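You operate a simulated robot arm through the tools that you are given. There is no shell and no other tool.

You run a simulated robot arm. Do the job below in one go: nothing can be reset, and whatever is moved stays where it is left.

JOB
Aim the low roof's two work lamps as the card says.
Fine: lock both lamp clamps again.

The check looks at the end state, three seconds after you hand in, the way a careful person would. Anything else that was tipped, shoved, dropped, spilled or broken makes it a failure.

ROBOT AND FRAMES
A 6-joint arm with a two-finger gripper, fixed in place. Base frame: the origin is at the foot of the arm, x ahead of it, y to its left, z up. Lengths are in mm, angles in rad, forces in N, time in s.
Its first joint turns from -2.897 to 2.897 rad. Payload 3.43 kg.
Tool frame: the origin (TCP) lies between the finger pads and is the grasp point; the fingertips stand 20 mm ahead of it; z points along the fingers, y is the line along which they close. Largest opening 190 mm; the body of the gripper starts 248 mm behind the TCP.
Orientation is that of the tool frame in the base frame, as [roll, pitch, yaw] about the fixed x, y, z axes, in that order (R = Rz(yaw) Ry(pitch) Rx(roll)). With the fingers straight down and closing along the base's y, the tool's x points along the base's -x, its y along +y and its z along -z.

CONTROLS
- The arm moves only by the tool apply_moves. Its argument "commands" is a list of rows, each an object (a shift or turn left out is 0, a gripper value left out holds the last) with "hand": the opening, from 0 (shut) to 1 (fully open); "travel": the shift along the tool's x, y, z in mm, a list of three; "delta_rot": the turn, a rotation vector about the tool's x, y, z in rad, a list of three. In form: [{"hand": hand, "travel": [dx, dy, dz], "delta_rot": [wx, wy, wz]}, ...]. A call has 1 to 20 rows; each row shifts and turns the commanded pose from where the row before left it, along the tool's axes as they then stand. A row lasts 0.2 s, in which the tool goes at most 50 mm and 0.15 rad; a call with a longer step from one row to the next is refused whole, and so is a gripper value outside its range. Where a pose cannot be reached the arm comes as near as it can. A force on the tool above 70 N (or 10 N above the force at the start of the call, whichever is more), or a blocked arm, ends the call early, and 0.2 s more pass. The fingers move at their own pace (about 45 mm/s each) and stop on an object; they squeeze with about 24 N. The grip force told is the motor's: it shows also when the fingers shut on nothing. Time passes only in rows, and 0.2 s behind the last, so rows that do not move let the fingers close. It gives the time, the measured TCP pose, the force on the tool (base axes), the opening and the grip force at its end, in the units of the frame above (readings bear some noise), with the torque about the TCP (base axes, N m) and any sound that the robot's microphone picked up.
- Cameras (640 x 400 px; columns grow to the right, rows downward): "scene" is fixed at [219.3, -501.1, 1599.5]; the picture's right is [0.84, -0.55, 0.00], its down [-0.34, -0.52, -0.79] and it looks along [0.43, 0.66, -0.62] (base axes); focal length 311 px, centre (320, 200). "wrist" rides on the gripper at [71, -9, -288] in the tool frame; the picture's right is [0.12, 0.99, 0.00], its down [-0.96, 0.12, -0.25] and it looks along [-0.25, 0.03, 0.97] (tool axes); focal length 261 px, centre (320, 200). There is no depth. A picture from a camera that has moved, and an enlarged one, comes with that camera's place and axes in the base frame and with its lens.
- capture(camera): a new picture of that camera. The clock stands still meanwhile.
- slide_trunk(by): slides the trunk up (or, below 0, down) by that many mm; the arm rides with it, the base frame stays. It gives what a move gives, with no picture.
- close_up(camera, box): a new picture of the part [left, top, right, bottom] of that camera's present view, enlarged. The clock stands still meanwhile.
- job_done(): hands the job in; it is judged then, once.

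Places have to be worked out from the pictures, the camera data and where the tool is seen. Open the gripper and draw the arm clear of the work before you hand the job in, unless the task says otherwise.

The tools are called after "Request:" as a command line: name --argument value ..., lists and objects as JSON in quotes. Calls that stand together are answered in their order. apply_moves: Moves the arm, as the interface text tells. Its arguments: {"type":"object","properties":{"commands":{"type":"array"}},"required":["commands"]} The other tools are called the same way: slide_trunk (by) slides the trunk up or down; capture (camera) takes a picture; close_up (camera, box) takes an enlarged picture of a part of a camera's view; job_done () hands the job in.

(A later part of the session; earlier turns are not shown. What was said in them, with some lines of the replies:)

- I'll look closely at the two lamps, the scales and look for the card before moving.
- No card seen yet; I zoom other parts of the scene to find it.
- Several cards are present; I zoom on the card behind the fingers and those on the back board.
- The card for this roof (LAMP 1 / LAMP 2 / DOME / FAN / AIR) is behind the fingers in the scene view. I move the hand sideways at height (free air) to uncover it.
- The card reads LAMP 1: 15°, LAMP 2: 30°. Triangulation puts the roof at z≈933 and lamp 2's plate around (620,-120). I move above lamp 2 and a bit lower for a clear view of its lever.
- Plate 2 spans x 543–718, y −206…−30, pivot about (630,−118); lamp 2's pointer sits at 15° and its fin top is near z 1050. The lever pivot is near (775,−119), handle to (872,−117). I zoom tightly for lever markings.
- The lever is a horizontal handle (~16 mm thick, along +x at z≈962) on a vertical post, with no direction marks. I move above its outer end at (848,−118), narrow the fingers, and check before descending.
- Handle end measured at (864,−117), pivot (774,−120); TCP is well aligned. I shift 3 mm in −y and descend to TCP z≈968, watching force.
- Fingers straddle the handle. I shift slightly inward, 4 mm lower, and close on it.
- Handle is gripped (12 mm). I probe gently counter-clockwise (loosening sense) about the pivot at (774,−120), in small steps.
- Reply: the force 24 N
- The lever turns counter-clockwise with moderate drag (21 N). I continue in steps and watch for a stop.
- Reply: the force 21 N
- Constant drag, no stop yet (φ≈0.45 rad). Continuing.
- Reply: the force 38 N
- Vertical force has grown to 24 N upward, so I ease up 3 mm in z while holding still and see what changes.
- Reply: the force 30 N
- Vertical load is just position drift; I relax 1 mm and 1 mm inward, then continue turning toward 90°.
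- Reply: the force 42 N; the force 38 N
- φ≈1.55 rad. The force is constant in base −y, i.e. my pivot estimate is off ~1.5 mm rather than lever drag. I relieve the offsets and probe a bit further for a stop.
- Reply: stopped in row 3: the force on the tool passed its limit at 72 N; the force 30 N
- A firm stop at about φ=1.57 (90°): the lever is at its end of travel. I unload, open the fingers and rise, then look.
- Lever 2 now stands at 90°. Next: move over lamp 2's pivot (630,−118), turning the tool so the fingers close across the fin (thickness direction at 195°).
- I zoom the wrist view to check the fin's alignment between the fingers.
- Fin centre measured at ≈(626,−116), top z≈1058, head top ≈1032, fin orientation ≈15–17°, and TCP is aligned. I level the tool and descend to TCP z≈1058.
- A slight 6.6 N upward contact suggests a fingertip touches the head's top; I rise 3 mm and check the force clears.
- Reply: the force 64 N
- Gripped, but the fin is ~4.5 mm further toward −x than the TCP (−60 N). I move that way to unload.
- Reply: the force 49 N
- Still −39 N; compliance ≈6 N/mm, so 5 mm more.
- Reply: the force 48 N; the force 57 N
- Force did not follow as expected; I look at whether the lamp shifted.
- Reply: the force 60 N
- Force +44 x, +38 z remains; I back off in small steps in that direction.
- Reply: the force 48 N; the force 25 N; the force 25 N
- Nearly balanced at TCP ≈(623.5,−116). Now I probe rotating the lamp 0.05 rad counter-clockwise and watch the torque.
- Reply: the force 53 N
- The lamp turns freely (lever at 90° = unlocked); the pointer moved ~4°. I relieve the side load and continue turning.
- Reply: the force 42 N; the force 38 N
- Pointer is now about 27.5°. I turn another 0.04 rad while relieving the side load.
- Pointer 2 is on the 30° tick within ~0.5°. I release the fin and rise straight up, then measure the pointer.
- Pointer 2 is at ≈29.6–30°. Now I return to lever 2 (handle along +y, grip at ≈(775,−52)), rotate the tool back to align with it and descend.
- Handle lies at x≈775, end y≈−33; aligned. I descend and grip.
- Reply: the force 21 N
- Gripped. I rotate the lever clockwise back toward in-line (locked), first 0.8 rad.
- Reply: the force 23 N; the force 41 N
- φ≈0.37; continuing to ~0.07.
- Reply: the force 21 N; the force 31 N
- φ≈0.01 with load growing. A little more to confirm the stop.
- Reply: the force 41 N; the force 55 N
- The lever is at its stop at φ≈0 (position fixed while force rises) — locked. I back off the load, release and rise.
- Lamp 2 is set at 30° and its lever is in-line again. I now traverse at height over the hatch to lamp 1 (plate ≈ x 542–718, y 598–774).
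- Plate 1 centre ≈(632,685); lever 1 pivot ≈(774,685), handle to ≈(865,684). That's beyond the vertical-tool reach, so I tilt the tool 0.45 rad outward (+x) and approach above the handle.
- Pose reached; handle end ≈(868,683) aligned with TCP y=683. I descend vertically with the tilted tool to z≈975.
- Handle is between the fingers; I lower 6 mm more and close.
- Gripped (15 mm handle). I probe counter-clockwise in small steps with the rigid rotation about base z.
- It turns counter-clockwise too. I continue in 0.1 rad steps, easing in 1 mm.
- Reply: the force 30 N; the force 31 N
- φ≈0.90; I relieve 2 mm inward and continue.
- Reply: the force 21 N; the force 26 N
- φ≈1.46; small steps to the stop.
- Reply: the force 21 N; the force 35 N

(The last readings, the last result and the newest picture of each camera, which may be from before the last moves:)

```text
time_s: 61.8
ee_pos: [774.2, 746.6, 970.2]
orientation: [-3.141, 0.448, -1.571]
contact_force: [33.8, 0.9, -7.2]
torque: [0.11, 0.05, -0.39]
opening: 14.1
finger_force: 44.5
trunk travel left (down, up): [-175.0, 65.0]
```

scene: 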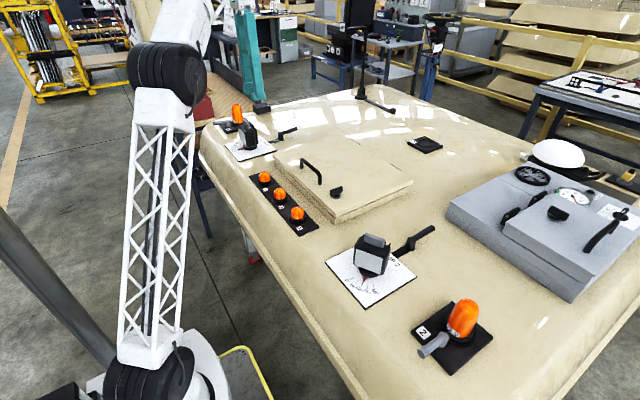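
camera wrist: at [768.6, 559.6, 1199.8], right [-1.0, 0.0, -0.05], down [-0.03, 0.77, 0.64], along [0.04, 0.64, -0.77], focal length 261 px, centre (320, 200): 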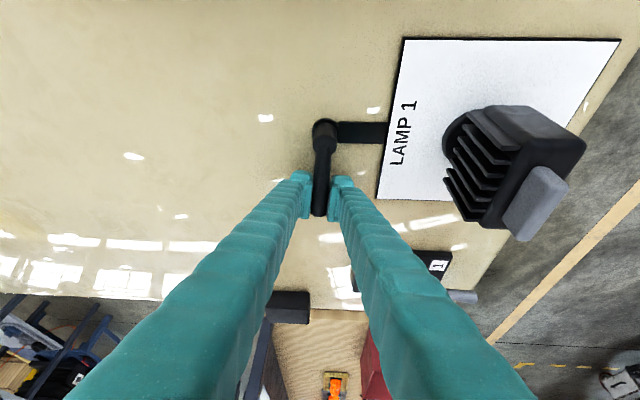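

The stop load appears at φ≈1.57 — unlocked. I back off, open, withdraw along the tool, rise, move over lamp 1 and straighten the tool.

Request:
apply_moves --commands '[{"travel": [0, -2, 0]}, {"hand": 0.15}, {"hand": 0.25}, {}, {"travel": [0, 0, -20]}, {"travel": [-18.5, 0, -38.3]}, {"travel": [-18.5, 0, -38.3]}, {"travel": [-18.5, 0, -38.3]}, {"travel": [-18.5, 0, -38.3]}, {}]'

Request:
apply_moves --commands '[{"travel": [18, 37.5, -8.7]}, {"travel": [18, 37.5, -8.7]}, {"travel": [18, 37.5, -8.7]}, {"travel": [18, 37.5, -8.7]}, {"delta_rot": [0, 0.15, 0]}, {"delta_rot": [0, 0.15, 0]}, {"delta_rot": [0, 0.15, 0]}, {}]'

Request:
capture --camera "wrist"

Request:
close_up --camera "scene" --box '[200, 80, 320, 170]'

```text
time_s: 64.0
ee_pos: [775.2, 736.8, 1161.6]
orientation: [3.141, 0.445, -1.568]
contact_force: [-0.2, -0.1, 0.5]
torque: [0.0, 0.0, 0.01]
opening: 47.6
finger_force: 0.0
trunk travel left (down, up): [-175.0, 65.0]
```

```text
time_s: 65.8
ee_pos: [623.0, 658.6, 1159.0]
orientation: [3.141, -0.006, -1.57]
contact_force: [0.7, 1.0, -1.0]
torque: [-0.17, 0.08, -0.01]
opening: 47.8
finger_force: 0.1
trunk travel left (down, up): [-175.0, 65.0]
```

```text
taken
camera wrist: at [633.6, 590.2, 1447.0], right [-0.99, -0.12, 0.0], down [-0.12, 0.96, 0.24], along [-0.03, 0.24, -0.97], focal length 261 px, centre (320, 200)
```

wrist: 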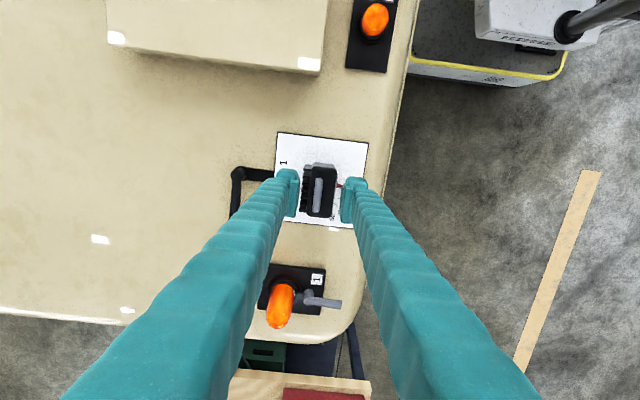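

```text
4.44 times, centred on (260, 125) of scene
camera zoom: at [219.3, -501.1, 1599.5], right [0.84, -0.55, 0.0], down [-0.34, -0.52, -0.79], along [0.43, 0.66, -0.62], focal length 1384 px, centre (587, 533)
```

zoom: 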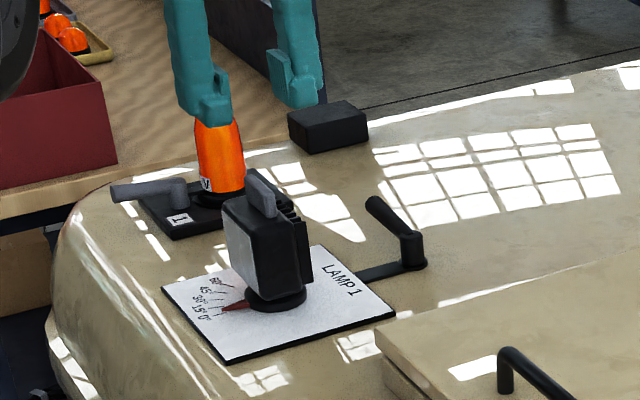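

Request:
close_up --camera "wrist" --box '[270, 120, 380, 240]'

Request:
close_up --camera "wrist" --box '[320, 160, 370, 240]'

```text
3.33 times, centred on (325, 180) of wrist
camera zoom: at [633.6, 590.2, 1447.0], right [-0.99, -0.12, 0.0], down [-0.12, 0.96, 0.24], along [-0.03, 0.24, -0.97], focal length 869 px, centre (303, 267)
```

zoom: 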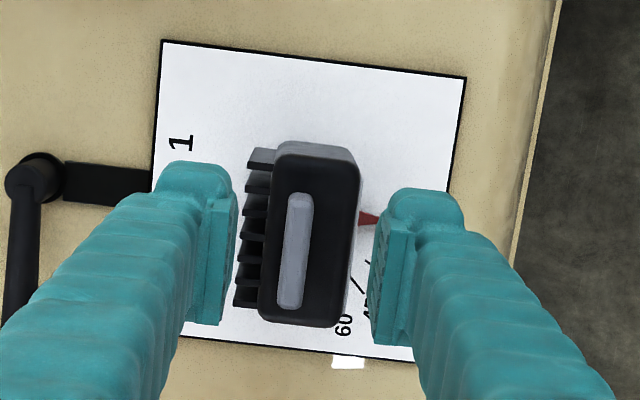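

```text
5.00 times, centred on (345, 200) of wrist
camera zoom: at [633.6, 590.2, 1447.0], right [-0.99, -0.12, 0.0], down [-0.12, 0.96, 0.24], along [-0.03, 0.24, -0.97], focal length 1303 px, centre (195, 200)
```

zoom: 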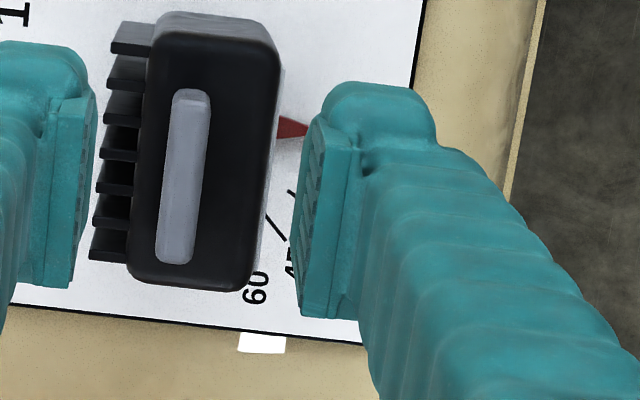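

Fin 1 lies along y, centre ≈(624,683). I move over it and descend to z≈1062.

Request:
apply_moves --commands '[{"travel": [-25, 0, 0], "delta_rot": [0, 0.006, 0]}, {"travel": [0, 0, 35]}, {"travel": [0, 0, 35]}, {"travel": [0, 0, 18]}, {"travel": [0, 0, 9]}, {}]'

Request:
close_up --camera "wrist" --box '[250, 80, 400, 230]'

Request:
close_up --camera "scene" --box '[220, 100, 290, 160]'

```text
time_s: 67.2
ee_pos: [624.0, 682.0, 1063.0]
orientation: [3.141, -0.007, -1.569]
contact_force: [-0.2, 0.4, -0.5]
torque: [0.0, -0.01, 0.0]
opening: 47.4
finger_force: 0.0
trunk travel left (down, up): [-175.0, 65.0]
```

```text
2.67 times, centred on (325, 155) of wrist
camera zoom: at [632.4, 615.0, 1351.0], right [-0.99, -0.12, 0.0], down [-0.12, 0.96, 0.24], along [-0.03, 0.24, -0.97], focal length 695 px, centre (307, 320)
```

zoom: 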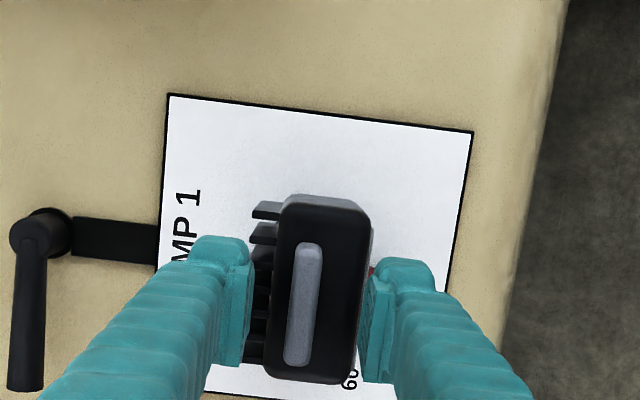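

```text
6.67 times, centred on (255, 130) of scene
camera zoom: at [219.3, -501.1, 1599.5], right [0.84, -0.55, 0.0], down [-0.34, -0.52, -0.79], along [0.43, 0.66, -0.62], focal length 2076 px, centre (753, 667)
```

zoom: 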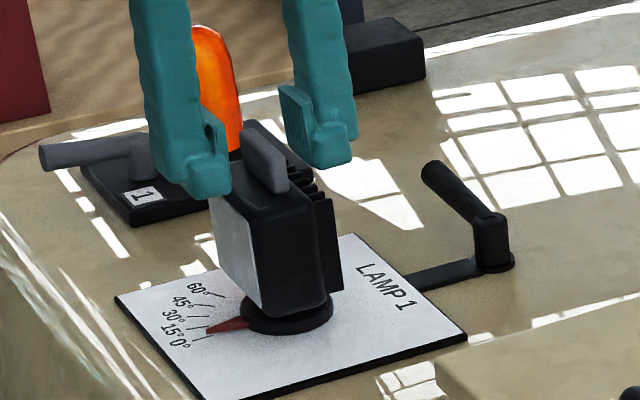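

Centred. I close on the fin.

Request:
apply_moves --commands '[{"hand": 0.15}, {"hand": 0.1}, {"hand": 0.06}, {"hand": 0.03}, {"hand": 0.0}, {}]'

Request:
close_up --camera "scene" --box '[220, 100, 290, 160]'

```text
time_s: 68.6
ee_pos: [624.5, 681.6, 1062.6]
orientation: [3.141, -0.006, -1.571]
contact_force: [27.0, 2.4, 3.3]
torque: [0.03, -0.23, -0.03]
opening: 11.1
finger_force: 44.3
trunk travel left (down, up): [-175.0, 65.0]
```

```text
6.67 times, centred on (255, 130) of scene
camera zoom: at [219.3, -501.1, 1599.5], right [0.84, -0.55, 0.0], down [-0.34, -0.52, -0.79], along [0.43, 0.66, -0.62], focal length 2076 px, centre (753, 667)
```

zoom: 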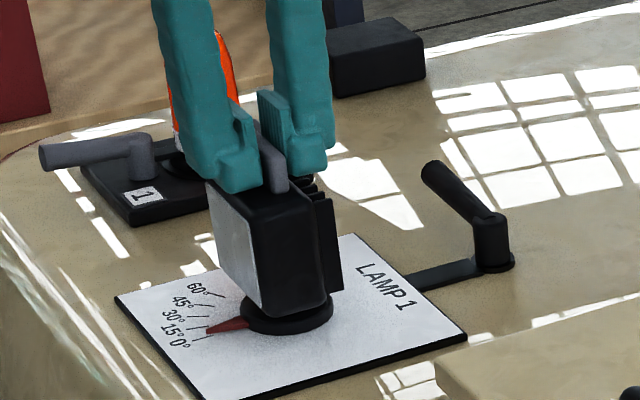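

Good; I relieve 2 mm toward +x and begin turning lamp 1 clockwise (toward 15°).

Request:
apply_moves --commands '[{"travel": [0, -1.5, 0]}, {"travel": [-0.3, 0.1, 0], "delta_rot": [0, 0, 0.04]}, {"travel": [-0.3, 0.1, 0], "delta_rot": [0, 0, 0.04]}, {}]'

Request:
apply_moves --commands '[{"travel": [-0.3, 0.1, 0], "delta_rot": [0, 0, 0.04]}, {"travel": [-0.3, 0.1, 0], "delta_rot": [0, 0, 0.04]}, {}]'

Request:
close_up --camera "scene" --box '[230, 135, 260, 160]'

```text
time_s: 69.6
ee_pos: [624.8, 681.1, 1062.2]
orientation: [3.139, -0.008, -1.649]
contact_force: [7.1, -16.9, -2.8]
torque: [-0.55, 0.01, 0.09]
opening: 11.1
finger_force: 44.0
trunk travel left (down, up): [-175.0, 65.0]
```

```text
time_s: 70.4
ee_pos: [625.4, 681.9, 1062.4]
orientation: [-3.142, -0.008, -1.73]
contact_force: [-2.3, -26.9, -8.5]
torque: [-0.4, 0.02, 0.08]
opening: 11.1
finger_force: 44.0
trunk travel left (down, up): [-175.0, 65.0]
```

```text
16.00 times, centred on (245, 148) of scene
camera zoom: at [219.3, -501.1, 1599.5], right [0.84, -0.55, 0.0], down [-0.34, -0.52, -0.79], along [0.43, 0.66, -0.62], focal length 4981 px, centre (1520, 1040)
```

zoom: 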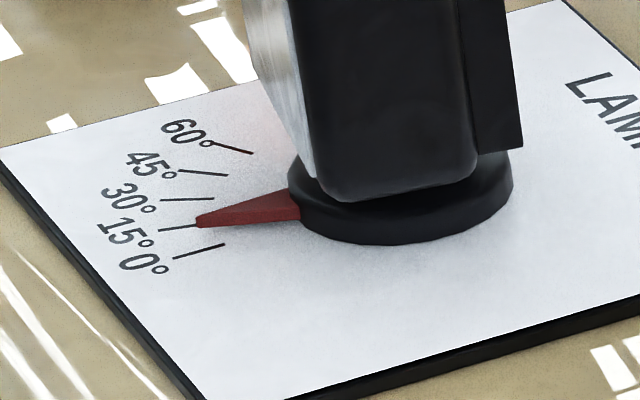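

Request:
close_up --camera "wrist" --box '[310, 140, 390, 220]'

Request:
close_up --camera "scene" --box '[237, 143, 253, 155]'

```text
5.00 times, centred on (350, 180) of wrist
camera zoom: at [623.6, 614.7, 1350.9], right [-1.0, 0.04, 0.0], down [0.04, 0.97, 0.24], along [0.01, 0.24, -0.97], focal length 1303 px, centre (170, 300)
```

zoom: 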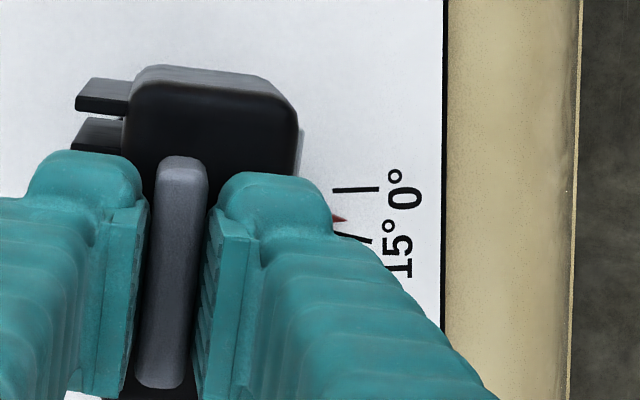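

```text
16.00 times, centred on (245, 149) of scene
camera zoom: at [219.3, -501.1, 1599.5], right [0.84, -0.55, 0.0], down [-0.34, -0.52, -0.79], along [0.43, 0.66, -0.62], focal length 4981 px, centre (1520, 1016)
```

zoom: 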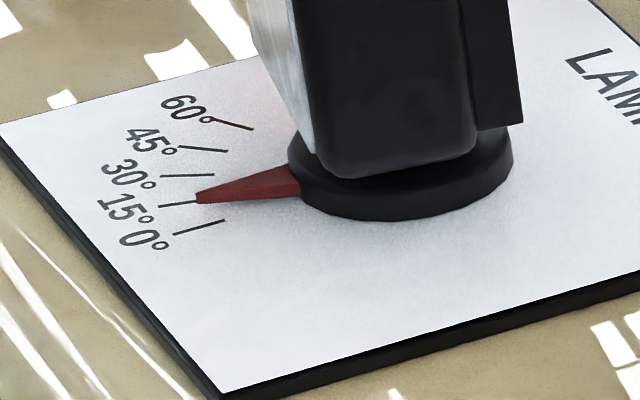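

Pointer 1 reads ≈10° from above (9° by tool yaw). I turn another 0.09 rad with side-load relief.

Request:
apply_moves --commands '[{"travel": [1.2, 0.1, 0], "delta_rot": [0, 0, 0.04]}, {"travel": [0.3, 0.1, 0.5], "delta_rot": [0, 0, 0.04]}, {"travel": [0.3, 0, 0], "delta_rot": [0, 0, 0.015]}, {}]'

Request:
close_up --camera "wrist" --box '[310, 140, 390, 220]'

Request:
close_up --camera "scene" --box '[237, 143, 253, 155]'

```text
time_s: 71.4
ee_pos: [626.1, 682.1, 1063.5]
orientation: [-3.14, -0.006, -1.824]
contact_force: [10.5, -1.7, 1.4]
torque: [0.3, -0.18, 0.07]
opening: 11.1
finger_force: 44.7
trunk travel left (down, up): [-175.0, 65.0]
```

```text
5.00 times, centred on (350, 180) of wrist
camera zoom: at [616.5, 614.4, 1350.7], right [-0.99, 0.13, 0.0], down [0.13, 0.96, 0.24], along [0.03, 0.24, -0.97], focal length 1303 px, centre (170, 300)
```

zoom: 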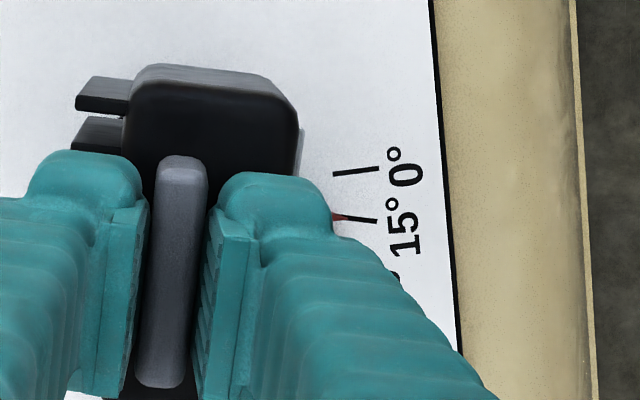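

```text
16.00 times, centred on (245, 149) of scene
camera zoom: at [219.3, -501.1, 1599.5], right [0.84, -0.55, 0.0], down [-0.34, -0.52, -0.79], along [0.43, 0.66, -0.62], focal length 4981 px, centre (1520, 1016)
```

zoom: 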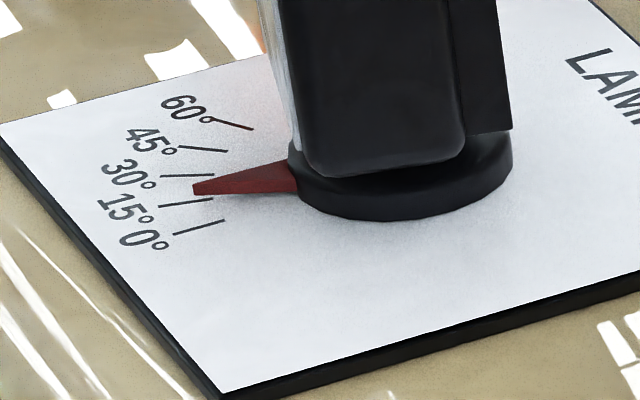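

Request:
close_up --camera "wrist" --box '[366, 165, 396, 195]'

Request:
close_up --camera "wrist" --box '[345, 165, 375, 195]'

```text
13.33 times, centred on (381, 180) of wrist
camera zoom: at [616.5, 614.4, 1350.7], right [-0.99, 0.13, 0.0], down [0.13, 0.96, 0.24], along [0.03, 0.24, -0.97], focal length 3475 px, centre (-493, 467)
```

zoom: 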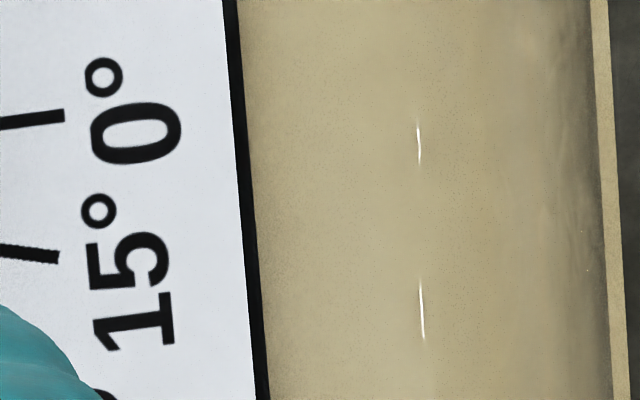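

```text
13.33 times, centred on (360, 180) of wrist
camera zoom: at [616.5, 614.4, 1350.7], right [-0.99, 0.13, 0.0], down [0.13, 0.96, 0.24], along [0.03, 0.24, -0.97], focal length 3475 px, centre (-213, 467)
```

zoom: 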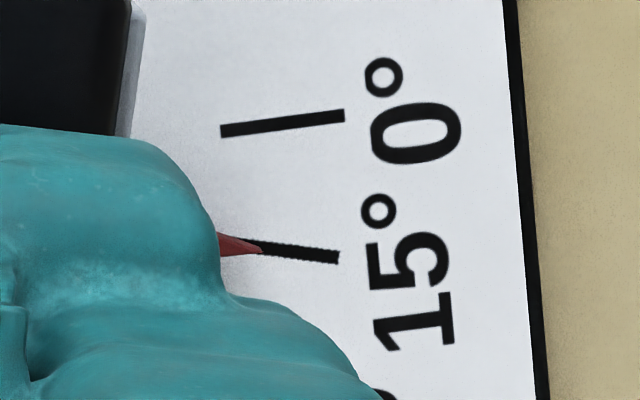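

Pointer 1's tip is on the 15° tick. Side load is small; I release and rise, then re-check.

Request:
apply_moves --commands '[{"hand": 0.05}, {"hand": 0.15}, {"hand": 0.25}, {}, {"travel": [0, 0, -20]}, {"travel": [0, 0, -40]}, {"travel": [0, 0, -40]}, {}]'

Request:
close_up --camera "wrist" --box '[330, 150, 370, 190]'

Request:
close_up --camera "scene" --box '[237, 143, 253, 155]'

```text
time_s: 73.2
ee_pos: [626.4, 682.4, 1161.7]
orientation: [-3.141, -0.009, -1.824]
contact_force: [0.9, 0.0, 0.4]
torque: [0.01, 0.0, 0.0]
opening: 47.5
finger_force: 0.0
trunk travel left (down, up): [-175.0, 65.0]
```

```text
10.00 times, centred on (350, 170) of wrist
camera zoom: at [618.0, 615.4, 1450.2], right [-0.99, 0.13, 0.0], down [0.13, 0.96, 0.24], along [0.03, 0.24, -0.97], focal length 2606 px, centre (20, 500)
```

zoom: 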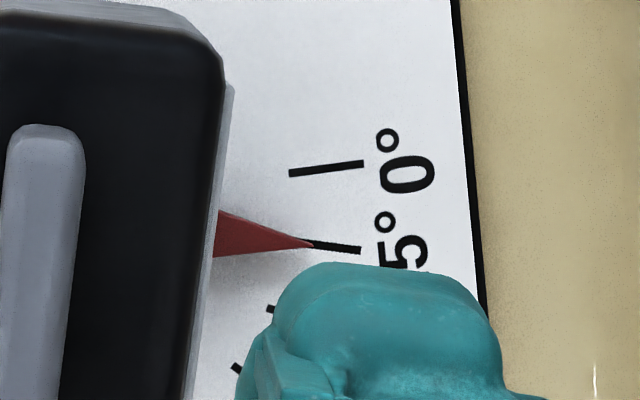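

```text
16.00 times, centred on (245, 149) of scene
camera zoom: at [219.3, -501.1, 1599.5], right [0.84, -0.55, 0.0], down [-0.34, -0.52, -0.79], along [0.43, 0.66, -0.62], focal length 4981 px, centre (1520, 1016)
```

zoom: 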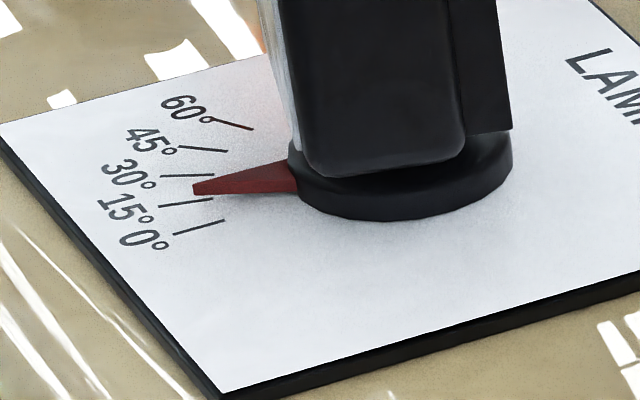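

Lamp 1 reads 15° after release. I now go back to lever 1 (handle along +y at ≈(774.5,746)) with the same tilted approach.

Request:
apply_moves --commands '[{"delta_rot": [0, 0, -0.126]}, {"delta_rot": [0, 0, -0.126]}, {"travel": [24, 0, 0]}, {"delta_rot": [0, -0.15, 0]}, {"delta_rot": [0, -0.15, 0]}, {"delta_rot": [0, -0.15, 0]}, {"travel": [-18, -37.2, 8.7]}, {"travel": [-18, -37.2, 8.7]}, {"travel": [-18, -37.2, 8.7]}, {"travel": [-18, -37.2, 8.7]}, {}]'

Request:
capture --camera "wrist"

```text
time_s: 75.6
ee_pos: [775.3, 739.8, 1160.8]
orientation: [3.14, 0.441, -1.572]
contact_force: [0.8, 1.1, -1.1]
torque: [-0.01, 0.1, 0.08]
opening: 47.9
finger_force: 0.1
trunk travel left (down, up): [-175.0, 65.0]
```

```text
taken
camera wrist: at [785.4, 554.0, 1390.8], right [-0.99, -0.11, -0.05], down [-0.11, 0.76, 0.63], along [-0.03, 0.64, -0.77], focal length 261 px, centre (320, 200)
```

wrist: 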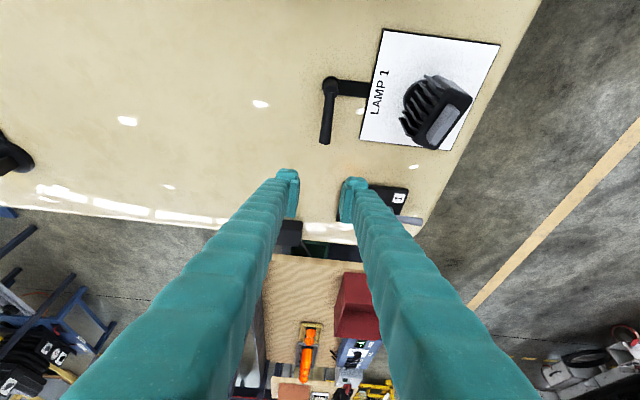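

Aligned; descend vertically then along the tool axis and check before gripping.

Request:
apply_moves --commands '[{"travel": [18.5, 0, 38.3]}, {"travel": [18.5, 0, 38.3]}, {"travel": [18.5, 0, 38.3]}, {"travel": [18.5, 0, 36]}, {"travel": [2, 0.8, 10]}, {"travel": [0, 0, 10]}, {}]'

Request:
close_up --camera "wrist" --box '[240, 60, 400, 220]'

```text
time_s: 77.2
ee_pos: [773.9, 743.5, 972.3]
orientation: [3.141, 0.442, -1.571]
contact_force: [-0.1, 0.2, -0.6]
torque: [0.0, -0.02, 0.01]
opening: 47.3
finger_force: 0.0
trunk travel left (down, up): [-175.0, 65.0]
```

```text
2.50 times, centred on (320, 140) of wrist
camera zoom: at [782.9, 557.4, 1202.7], right [-0.99, -0.11, -0.05], down [-0.11, 0.76, 0.64], along [-0.03, 0.64, -0.77], focal length 652 px, centre (320, 350)
```

zoom: 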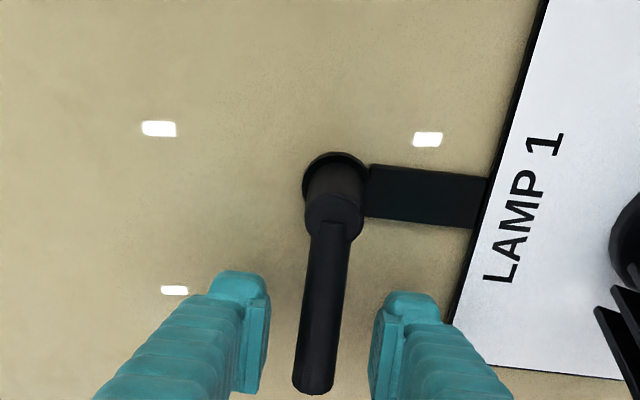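

Request:
apply_moves --commands '[{"hand": 0.1}, {"hand": 0.05}, {"hand": 0.0}, {}, {}]'

```text
time_s: 78.4
ee_pos: [775.2, 743.3, 972.9]
orientation: [3.14, 0.442, -1.572]
contact_force: [12.7, 3.5, -0.4]
torque: [0.04, -0.03, -0.17]
opening: 14.8
finger_force: 44.8
trunk travel left (down, up): [-175.0, 65.0]
```

Gripped lever 1. I turn it clockwise back toward in-line, in stages.

Request:
apply_moves --commands '[{"travel": [0.28, -6.2, -0.13], "delta_rot": [0.0429, 0, 0.0903]}, {"travel": [0.28, -6.2, -0.13], "delta_rot": [0.0429, 0, 0.0903]}, {"travel": [0.28, -6.2, -0.13], "delta_rot": [0.0429, 0, 0.0903]}, {"travel": [0.28, -6.2, -0.13], "delta_rot": [0.0429, 0, 0.0903]}, {}]'

Request:
apply_moves --commands '[{"travel": [0.28, -6.2, -0.13], "delta_rot": [0.0429, 0, 0.0903]}, {"travel": [0.28, -6.2, -0.13], "delta_rot": [0.0429, 0, 0.0903]}, {"travel": [0.28, -6.2, -0.13], "delta_rot": [0.0429, 0, 0.0903]}, {"travel": [0.28, -6.2, -0.13], "delta_rot": [0.0429, 0, 0.0903]}, {}]'

Request:
close_up --camera "wrist" --box '[240, 60, 400, 220]'

```text
time_s: 79.6
ee_pos: [798.2, 738.1, 971.6]
orientation: [-3.141, 0.442, -1.974]
contact_force: [3.0, 16.8, -7.8]
torque: [-0.06, 0.03, -0.14]
opening: 15.3
finger_force: 45.0
trunk travel left (down, up): [-175.0, 65.0]
```

```text
time_s: 80.8
ee_pos: [819.8, 725.0, 973.0]
orientation: [-3.138, 0.442, -2.372]
contact_force: [24.2, 19.7, -9.2]
torque: [0.06, -0.02, 0.07]
opening: 15.2
finger_force: 45.2
trunk travel left (down, up): [-175.0, 65.0]
```

```text
2.50 times, centred on (320, 140) of wrist
camera zoom: at [691.4, 590.1, 1202.7], right [-0.77, 0.64, -0.05], down [0.47, 0.62, 0.63], along [0.44, 0.46, -0.77], focal length 652 px, centre (320, 350)
```

zoom: 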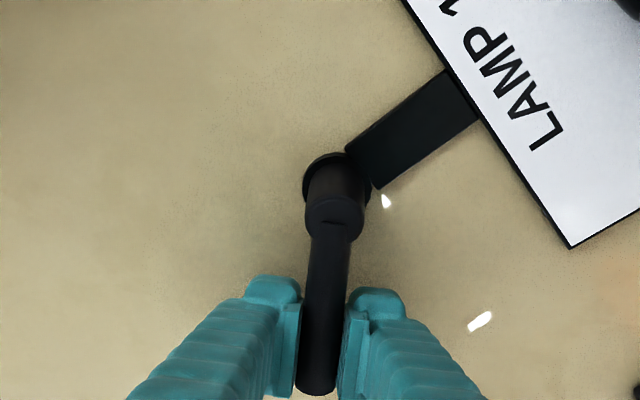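

Radial load says I'm 2 mm too far in; I ease outward and continue.

Request:
apply_moves --commands '[{"travel": [-1.7, -6.4, 0.9], "delta_rot": [0.0429, 0, 0.0903]}, {"travel": [0.28, -6.5, -0.13], "delta_rot": [0.0429, 0, 0.0903]}, {"travel": [0.28, -6.5, -0.13], "delta_rot": [0.0429, 0, 0.0903]}, {"travel": [0.28, -6.5, -0.13], "delta_rot": [0.0429, 0, 0.0903]}, {}]'

Request:
apply_moves --commands '[{"travel": [0.28, -6.5, -0.13], "delta_rot": [0.0429, 0, 0.0903]}, {"travel": [0.28, -6.5, -0.13], "delta_rot": [0.0429, 0, 0.0903]}, {"travel": [0.28, -6.5, -0.13], "delta_rot": [0.0429, 0, 0.0903]}, {}]'

Request:
close_up --camera "wrist" --box '[240, 60, 400, 220]'

```text
time_s: 82.0
ee_pos: [832.4, 701.9, 972.5]
orientation: [-3.139, 0.442, -2.771]
contact_force: [4.2, 5.1, -12.0]
torque: [-0.07, 0.12, -0.16]
opening: 15.1
finger_force: 44.9
trunk travel left (down, up): [-175.0, 65.0]
```

```text
time_s: 83.0
ee_pos: [836.6, 683.1, 972.4]
orientation: [-3.138, 0.44, -3.069]
contact_force: [-6.1, -0.6, -19.4]
torque: [0.01, 0.13, 0.01]
opening: 15.2
finger_force: 44.7
trunk travel left (down, up): [-175.0, 65.0]
```

```text
2.50 times, centred on (320, 140) of wrist
camera zoom: at [652.1, 665.4, 1202.6], right [-0.18, 0.98, -0.05], down [0.75, 0.17, 0.63], along [0.63, 0.07, -0.77], focal length 652 px, centre (320, 350)
```

zoom: 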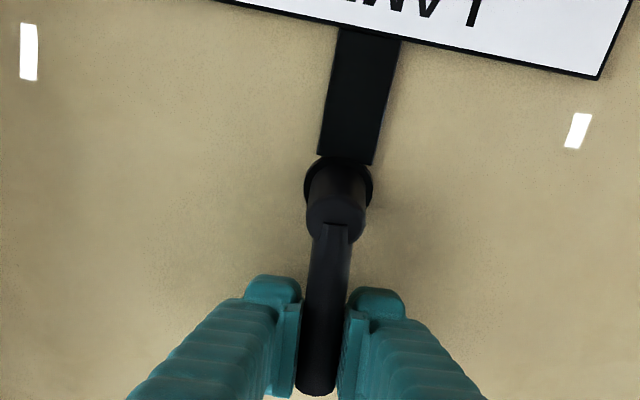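

φ≈0.07. I finish with small steps to the lock stop, watching the load.

Request:
apply_moves --commands '[{"travel": [0.1, -2.0, 1], "delta_rot": [0.0129, 0, 0.0271]}, {"travel": [0, -2.0, 0], "delta_rot": [0.0129, 0, 0.0271]}, {}]'

Request:
apply_moves --commands '[{"travel": [0, -1.4, 0], "delta_rot": [0.0086, 0, 0.018]}, {}]'

Request:
apply_moves --commands '[{"travel": [0, -1.4, 0], "delta_rot": [0.0086, 0, 0.018]}, {}]'

```text
time_s: 83.8
ee_pos: [837.1, 681.3, 972.5]
orientation: [-3.138, 0.444, -3.129]
contact_force: [-17.2, 0.8, -14.0]
torque: [0.01, 0.35, -0.08]
opening: 15.1
finger_force: 44.7
trunk travel left (down, up): [-175.0, 65.0]
```

```text
time_s: 84.4
ee_pos: [838.1, 680.4, 971.8]
orientation: [-3.14, 0.443, 3.134]
contact_force: [-21.1, 6.8, -15.1]
torque: [0.0, 0.11, 0.13]
opening: 14.9
finger_force: 44.8
trunk travel left (down, up): [-175.0, 65.0]
```

```text
time_s: 85.0
ee_pos: [838.1, 680.8, 971.7]
orientation: [-3.138, 0.446, 3.115]
contact_force: [-13.8, 26.6, -12.7]
torque: [0.0, 0.1, 0.41]
opening: 15.2
finger_force: 45.3
trunk travel left (down, up): [-175.0, 65.0]
```

The stop is felt; one more small push for firmness, then back off and release.

Request:
apply_moves --commands '[{"travel": [0.5, -1.4, 0], "delta_rot": [0, 0, 0]}, {}]'

Request:
apply_moves --commands '[{"travel": [0, 3.0, 0], "delta_rot": [-0.0129, 0, -0.0271]}, {"hand": 0.15}, {"hand": 0.25}, {}, {"travel": [0, 0, -20]}, {"travel": [-18.5, 0, -38.3]}, {"travel": [-18.5, 0, -38.3]}, {"travel": [-18.5, 0, -38.3]}, {"travel": [-18.5, 0, -38.3]}, {}]'

Request:
capture --camera "wrist"

Request:
close_up --camera "scene" --box '[215, 100, 315, 165]'

```text
time_s: 85.6
ee_pos: [837.4, 680.4, 972.6]
orientation: [-3.14, 0.445, 3.115]
contact_force: [-6.6, 41.4, -7.4]
torque: [0.03, 0.04, 0.64]
opening: 15.3
finger_force: 44.8
trunk travel left (down, up): [-175.0, 65.0]
```

```text
time_s: 87.8
ee_pos: [829.0, 679.1, 1158.2]
orientation: [-3.137, 0.444, -3.141]
contact_force: [-0.6, 0.8, -0.5]
torque: [-0.02, 0.0, 0.03]
opening: 47.9
finger_force: 0.1
trunk travel left (down, up): [-175.0, 65.0]
```

```text
taken
camera wrist: at [642.4, 671.8, 1389.2], right [-0.11, 0.99, -0.05], down [0.76, 0.12, 0.64], along [0.64, 0.03, -0.77], focal length 261 px, centre (320, 200)
```

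wrist: 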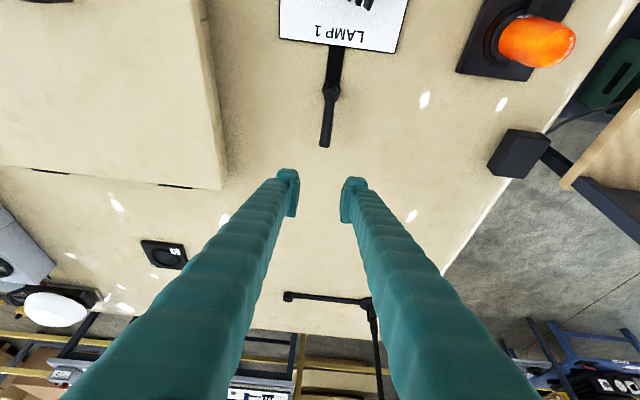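

```text
6.15 times, centred on (265, 132) of scene
camera zoom: at [219.3, -501.1, 1599.5], right [0.84, -0.55, 0.0], down [-0.34, -0.52, -0.79], along [0.43, 0.66, -0.62], focal length 1916 px, centre (658, 615)
```

zoom: 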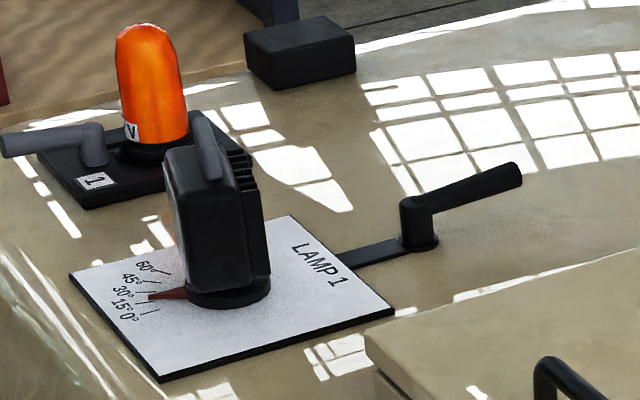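

Lever 1 is in-line against its stop and lamp 1 shows 15°. I retreat up and back, straighten the tool, and take final verification pictures.

Request:
apply_moves --commands '[{"travel": [29, -16, -31]}, {"travel": [29, -16, -31]}, {"travel": [29, -16, -31]}, {"travel": [29, -16, -31]}, {"travel": [29, -16, -31]}, {"delta_rot": [0, 0.15, 0]}, {"delta_rot": [0, 0.15, 0]}, {"delta_rot": [0, 0.144, 0]}, {"travel": [25, 0, -30]}, {"travel": [25, 0, -30]}, {}]'

Request:
capture --camera "wrist"

Request:
capture --camera "scene"

```text
time_s: 90.2
ee_pos: [573.8, 588.8, 1274.4]
orientation: [3.136, 0.006, 3.142]
contact_force: [0.9, 0.4, 0.2]
torque: [0.08, -0.03, -0.02]
opening: 47.6
finger_force: 0.0
out of reach, approached as far as the arm can: row 9, 10
trunk travel left (down, up): [-175.0, 65.0]
```

```text
taken
camera wrist: at [501.8, 579.7, 1561.1], right [-0.12, 0.99, 0.0], down [0.96, 0.11, 0.25], along [0.25, 0.03, -0.97], focal length 261 px, centre (320, 200)
```

wrist: 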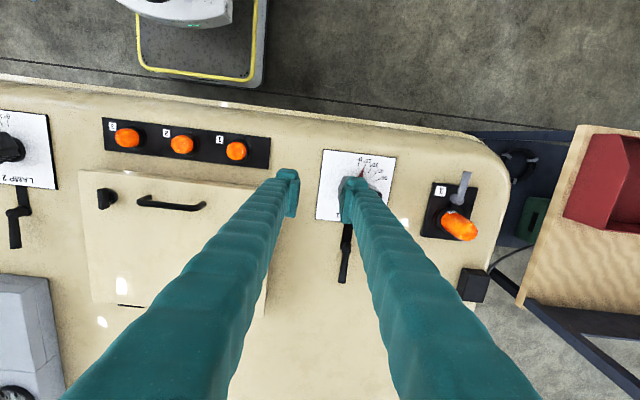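

```text
taken
```

scene: 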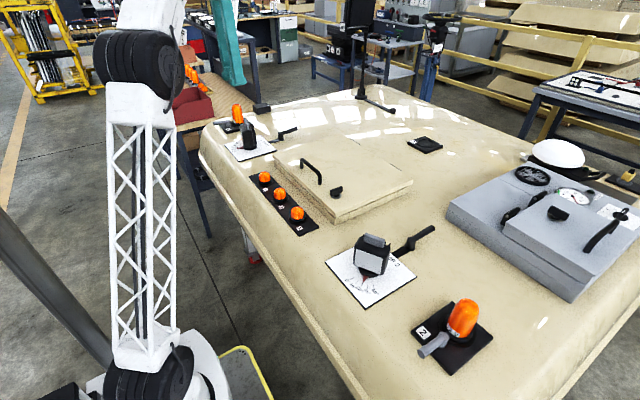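

I return to the start area and open the gripper, then do a final check of both lamps and levers.

Request:
apply_moves --commands '[{"travel": [0, -46, 0]}, {"travel": [7, -46, 0]}, {"travel": [7, -46, 0]}, {"travel": [7, -46, 0]}, {"travel": [7, -46, 0]}, {"travel": [7, -46, 0]}, {"travel": [7, -46, 0], "hand": 1.0}, {"travel": [0, 0, -30]}, {"travel": [0, 0, -20]}, {}, {}, {}, {}]'

Request:
close_up --camera "wrist" --box '[110, 140, 210, 280]'

Request:
close_up --camera "wrist" --box '[430, 160, 540, 300]'

Request:
close_up --camera "scene" --box '[320, 210, 460, 310]'

Request:
close_up --camera "scene" --box '[215, 100, 315, 165]'

Request:
capture --camera "wrist"

```text
time_s: 93.0
ee_pos: [529.9, 265.1, 1323.2]
orientation: [-3.14, 0.0, -3.14]
contact_force: [1.1, -0.3, -0.4]
torque: [0.02, -0.02, 0.0]
opening: 189.7
finger_force: 0.1
trunk travel left (down, up): [-175.0, 65.0]
```

```text
2.86 times, centred on (160, 210) of wrist
camera zoom: at [460.6, 259.4, 1611.4], right [-0.12, 0.99, 0.0], down [0.96, 0.12, 0.25], along [0.25, 0.03, -0.97], focal length 745 px, centre (777, 171)
```

zoom: 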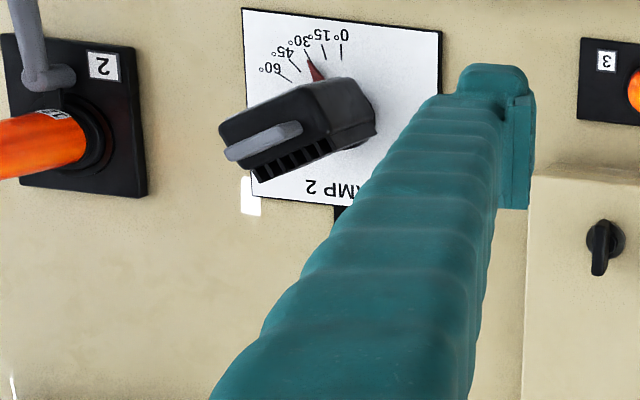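

```text
2.86 times, centred on (485, 230) of wrist
camera zoom: at [460.6, 259.4, 1611.4], right [-0.12, 0.99, 0.0], down [0.96, 0.12, 0.25], along [0.25, 0.03, -0.97], focal length 745 px, centre (-151, 114)
```

zoom: 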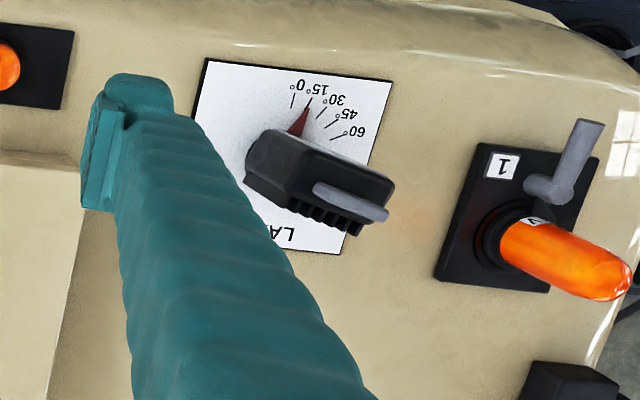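

```text
4.00 times, centred on (390, 260) of scene
camera zoom: at [219.3, -501.1, 1599.5], right [0.84, -0.55, 0.0], down [-0.34, -0.52, -0.79], along [0.43, 0.66, -0.62], focal length 1245 px, centre (40, -40)
```

zoom: 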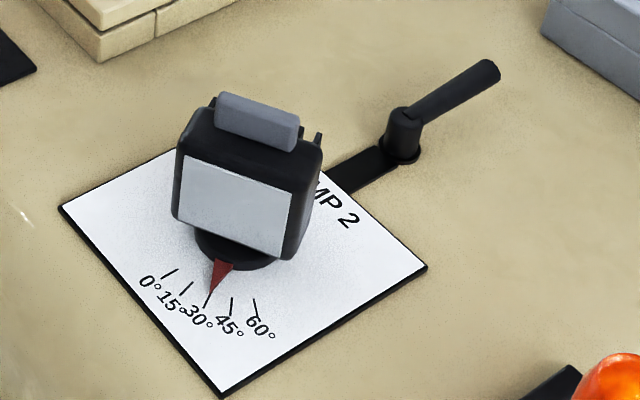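

```text
6.15 times, centred on (265, 132) of scene
camera zoom: at [219.3, -501.1, 1599.5], right [0.84, -0.55, 0.0], down [-0.34, -0.52, -0.79], along [0.43, 0.66, -0.62], focal length 1916 px, centre (658, 615)
```

zoom: 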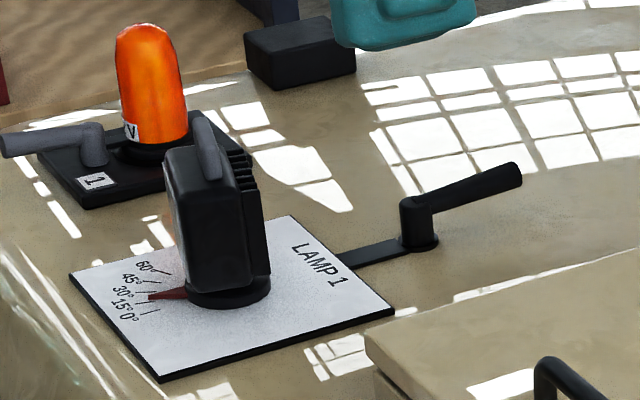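

```text
taken
camera wrist: at [460.6, 259.4, 1611.4], right [-0.12, 0.99, 0.0], down [0.96, 0.12, 0.25], along [0.25, 0.03, -0.97], focal length 261 px, centre (320, 200)
```

wrist: 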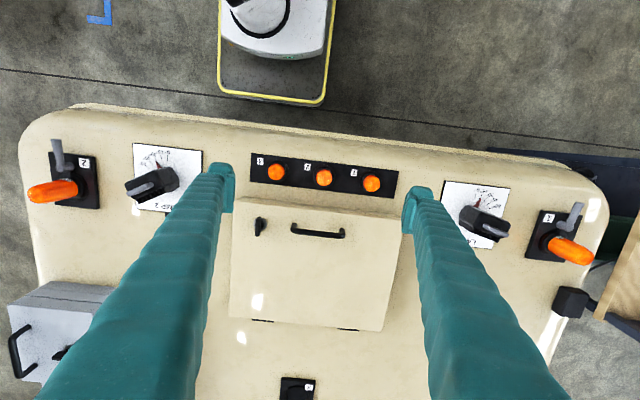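

Lamp 1's pointer sits on 15° and lamp 2's on 30°, as the card says. Both levers are back in line against their stops, and the arm is clear with the gripper open, so I'm handing in.

Request:
job_done

```text
The job is handed in.
```

Both work lamps are aimed as the card says, and both clamps are locked again. I've handed the job in.

| | Card | Pointer before | Pointer now | Clamp lever |
|---|---|---|---|---|
| Lamp 1 | 15° | 0° | 15° (within about 0.5°) | back in line, against its stop |
| Lamp 2 | 30° | 15° | 29.6–30° | back in line, against its stop |

- **Card:** I read the angles from the only visible card listing Lamp 1 and Lamp 2. Its title was out of view. Its other entries (dome, fan, air pressure) match fittings on this roof, so I took it as the right one.
- **Locked position:** The levers carry no markings. I treated in line as locked because they started there and lamp 2 turned freely with its lever at 90°. I did not test by pushing on a lamp after locking.
- **Forces:** While unlocking lamp 2, the lever hit its end stop at 72 N, which ended that move early. I saw no damage or shift afterwards.
- **Surroundings:** Nothing else on the roof looked moved in the final pictures. The arm is back near its starting position with the gripper open.
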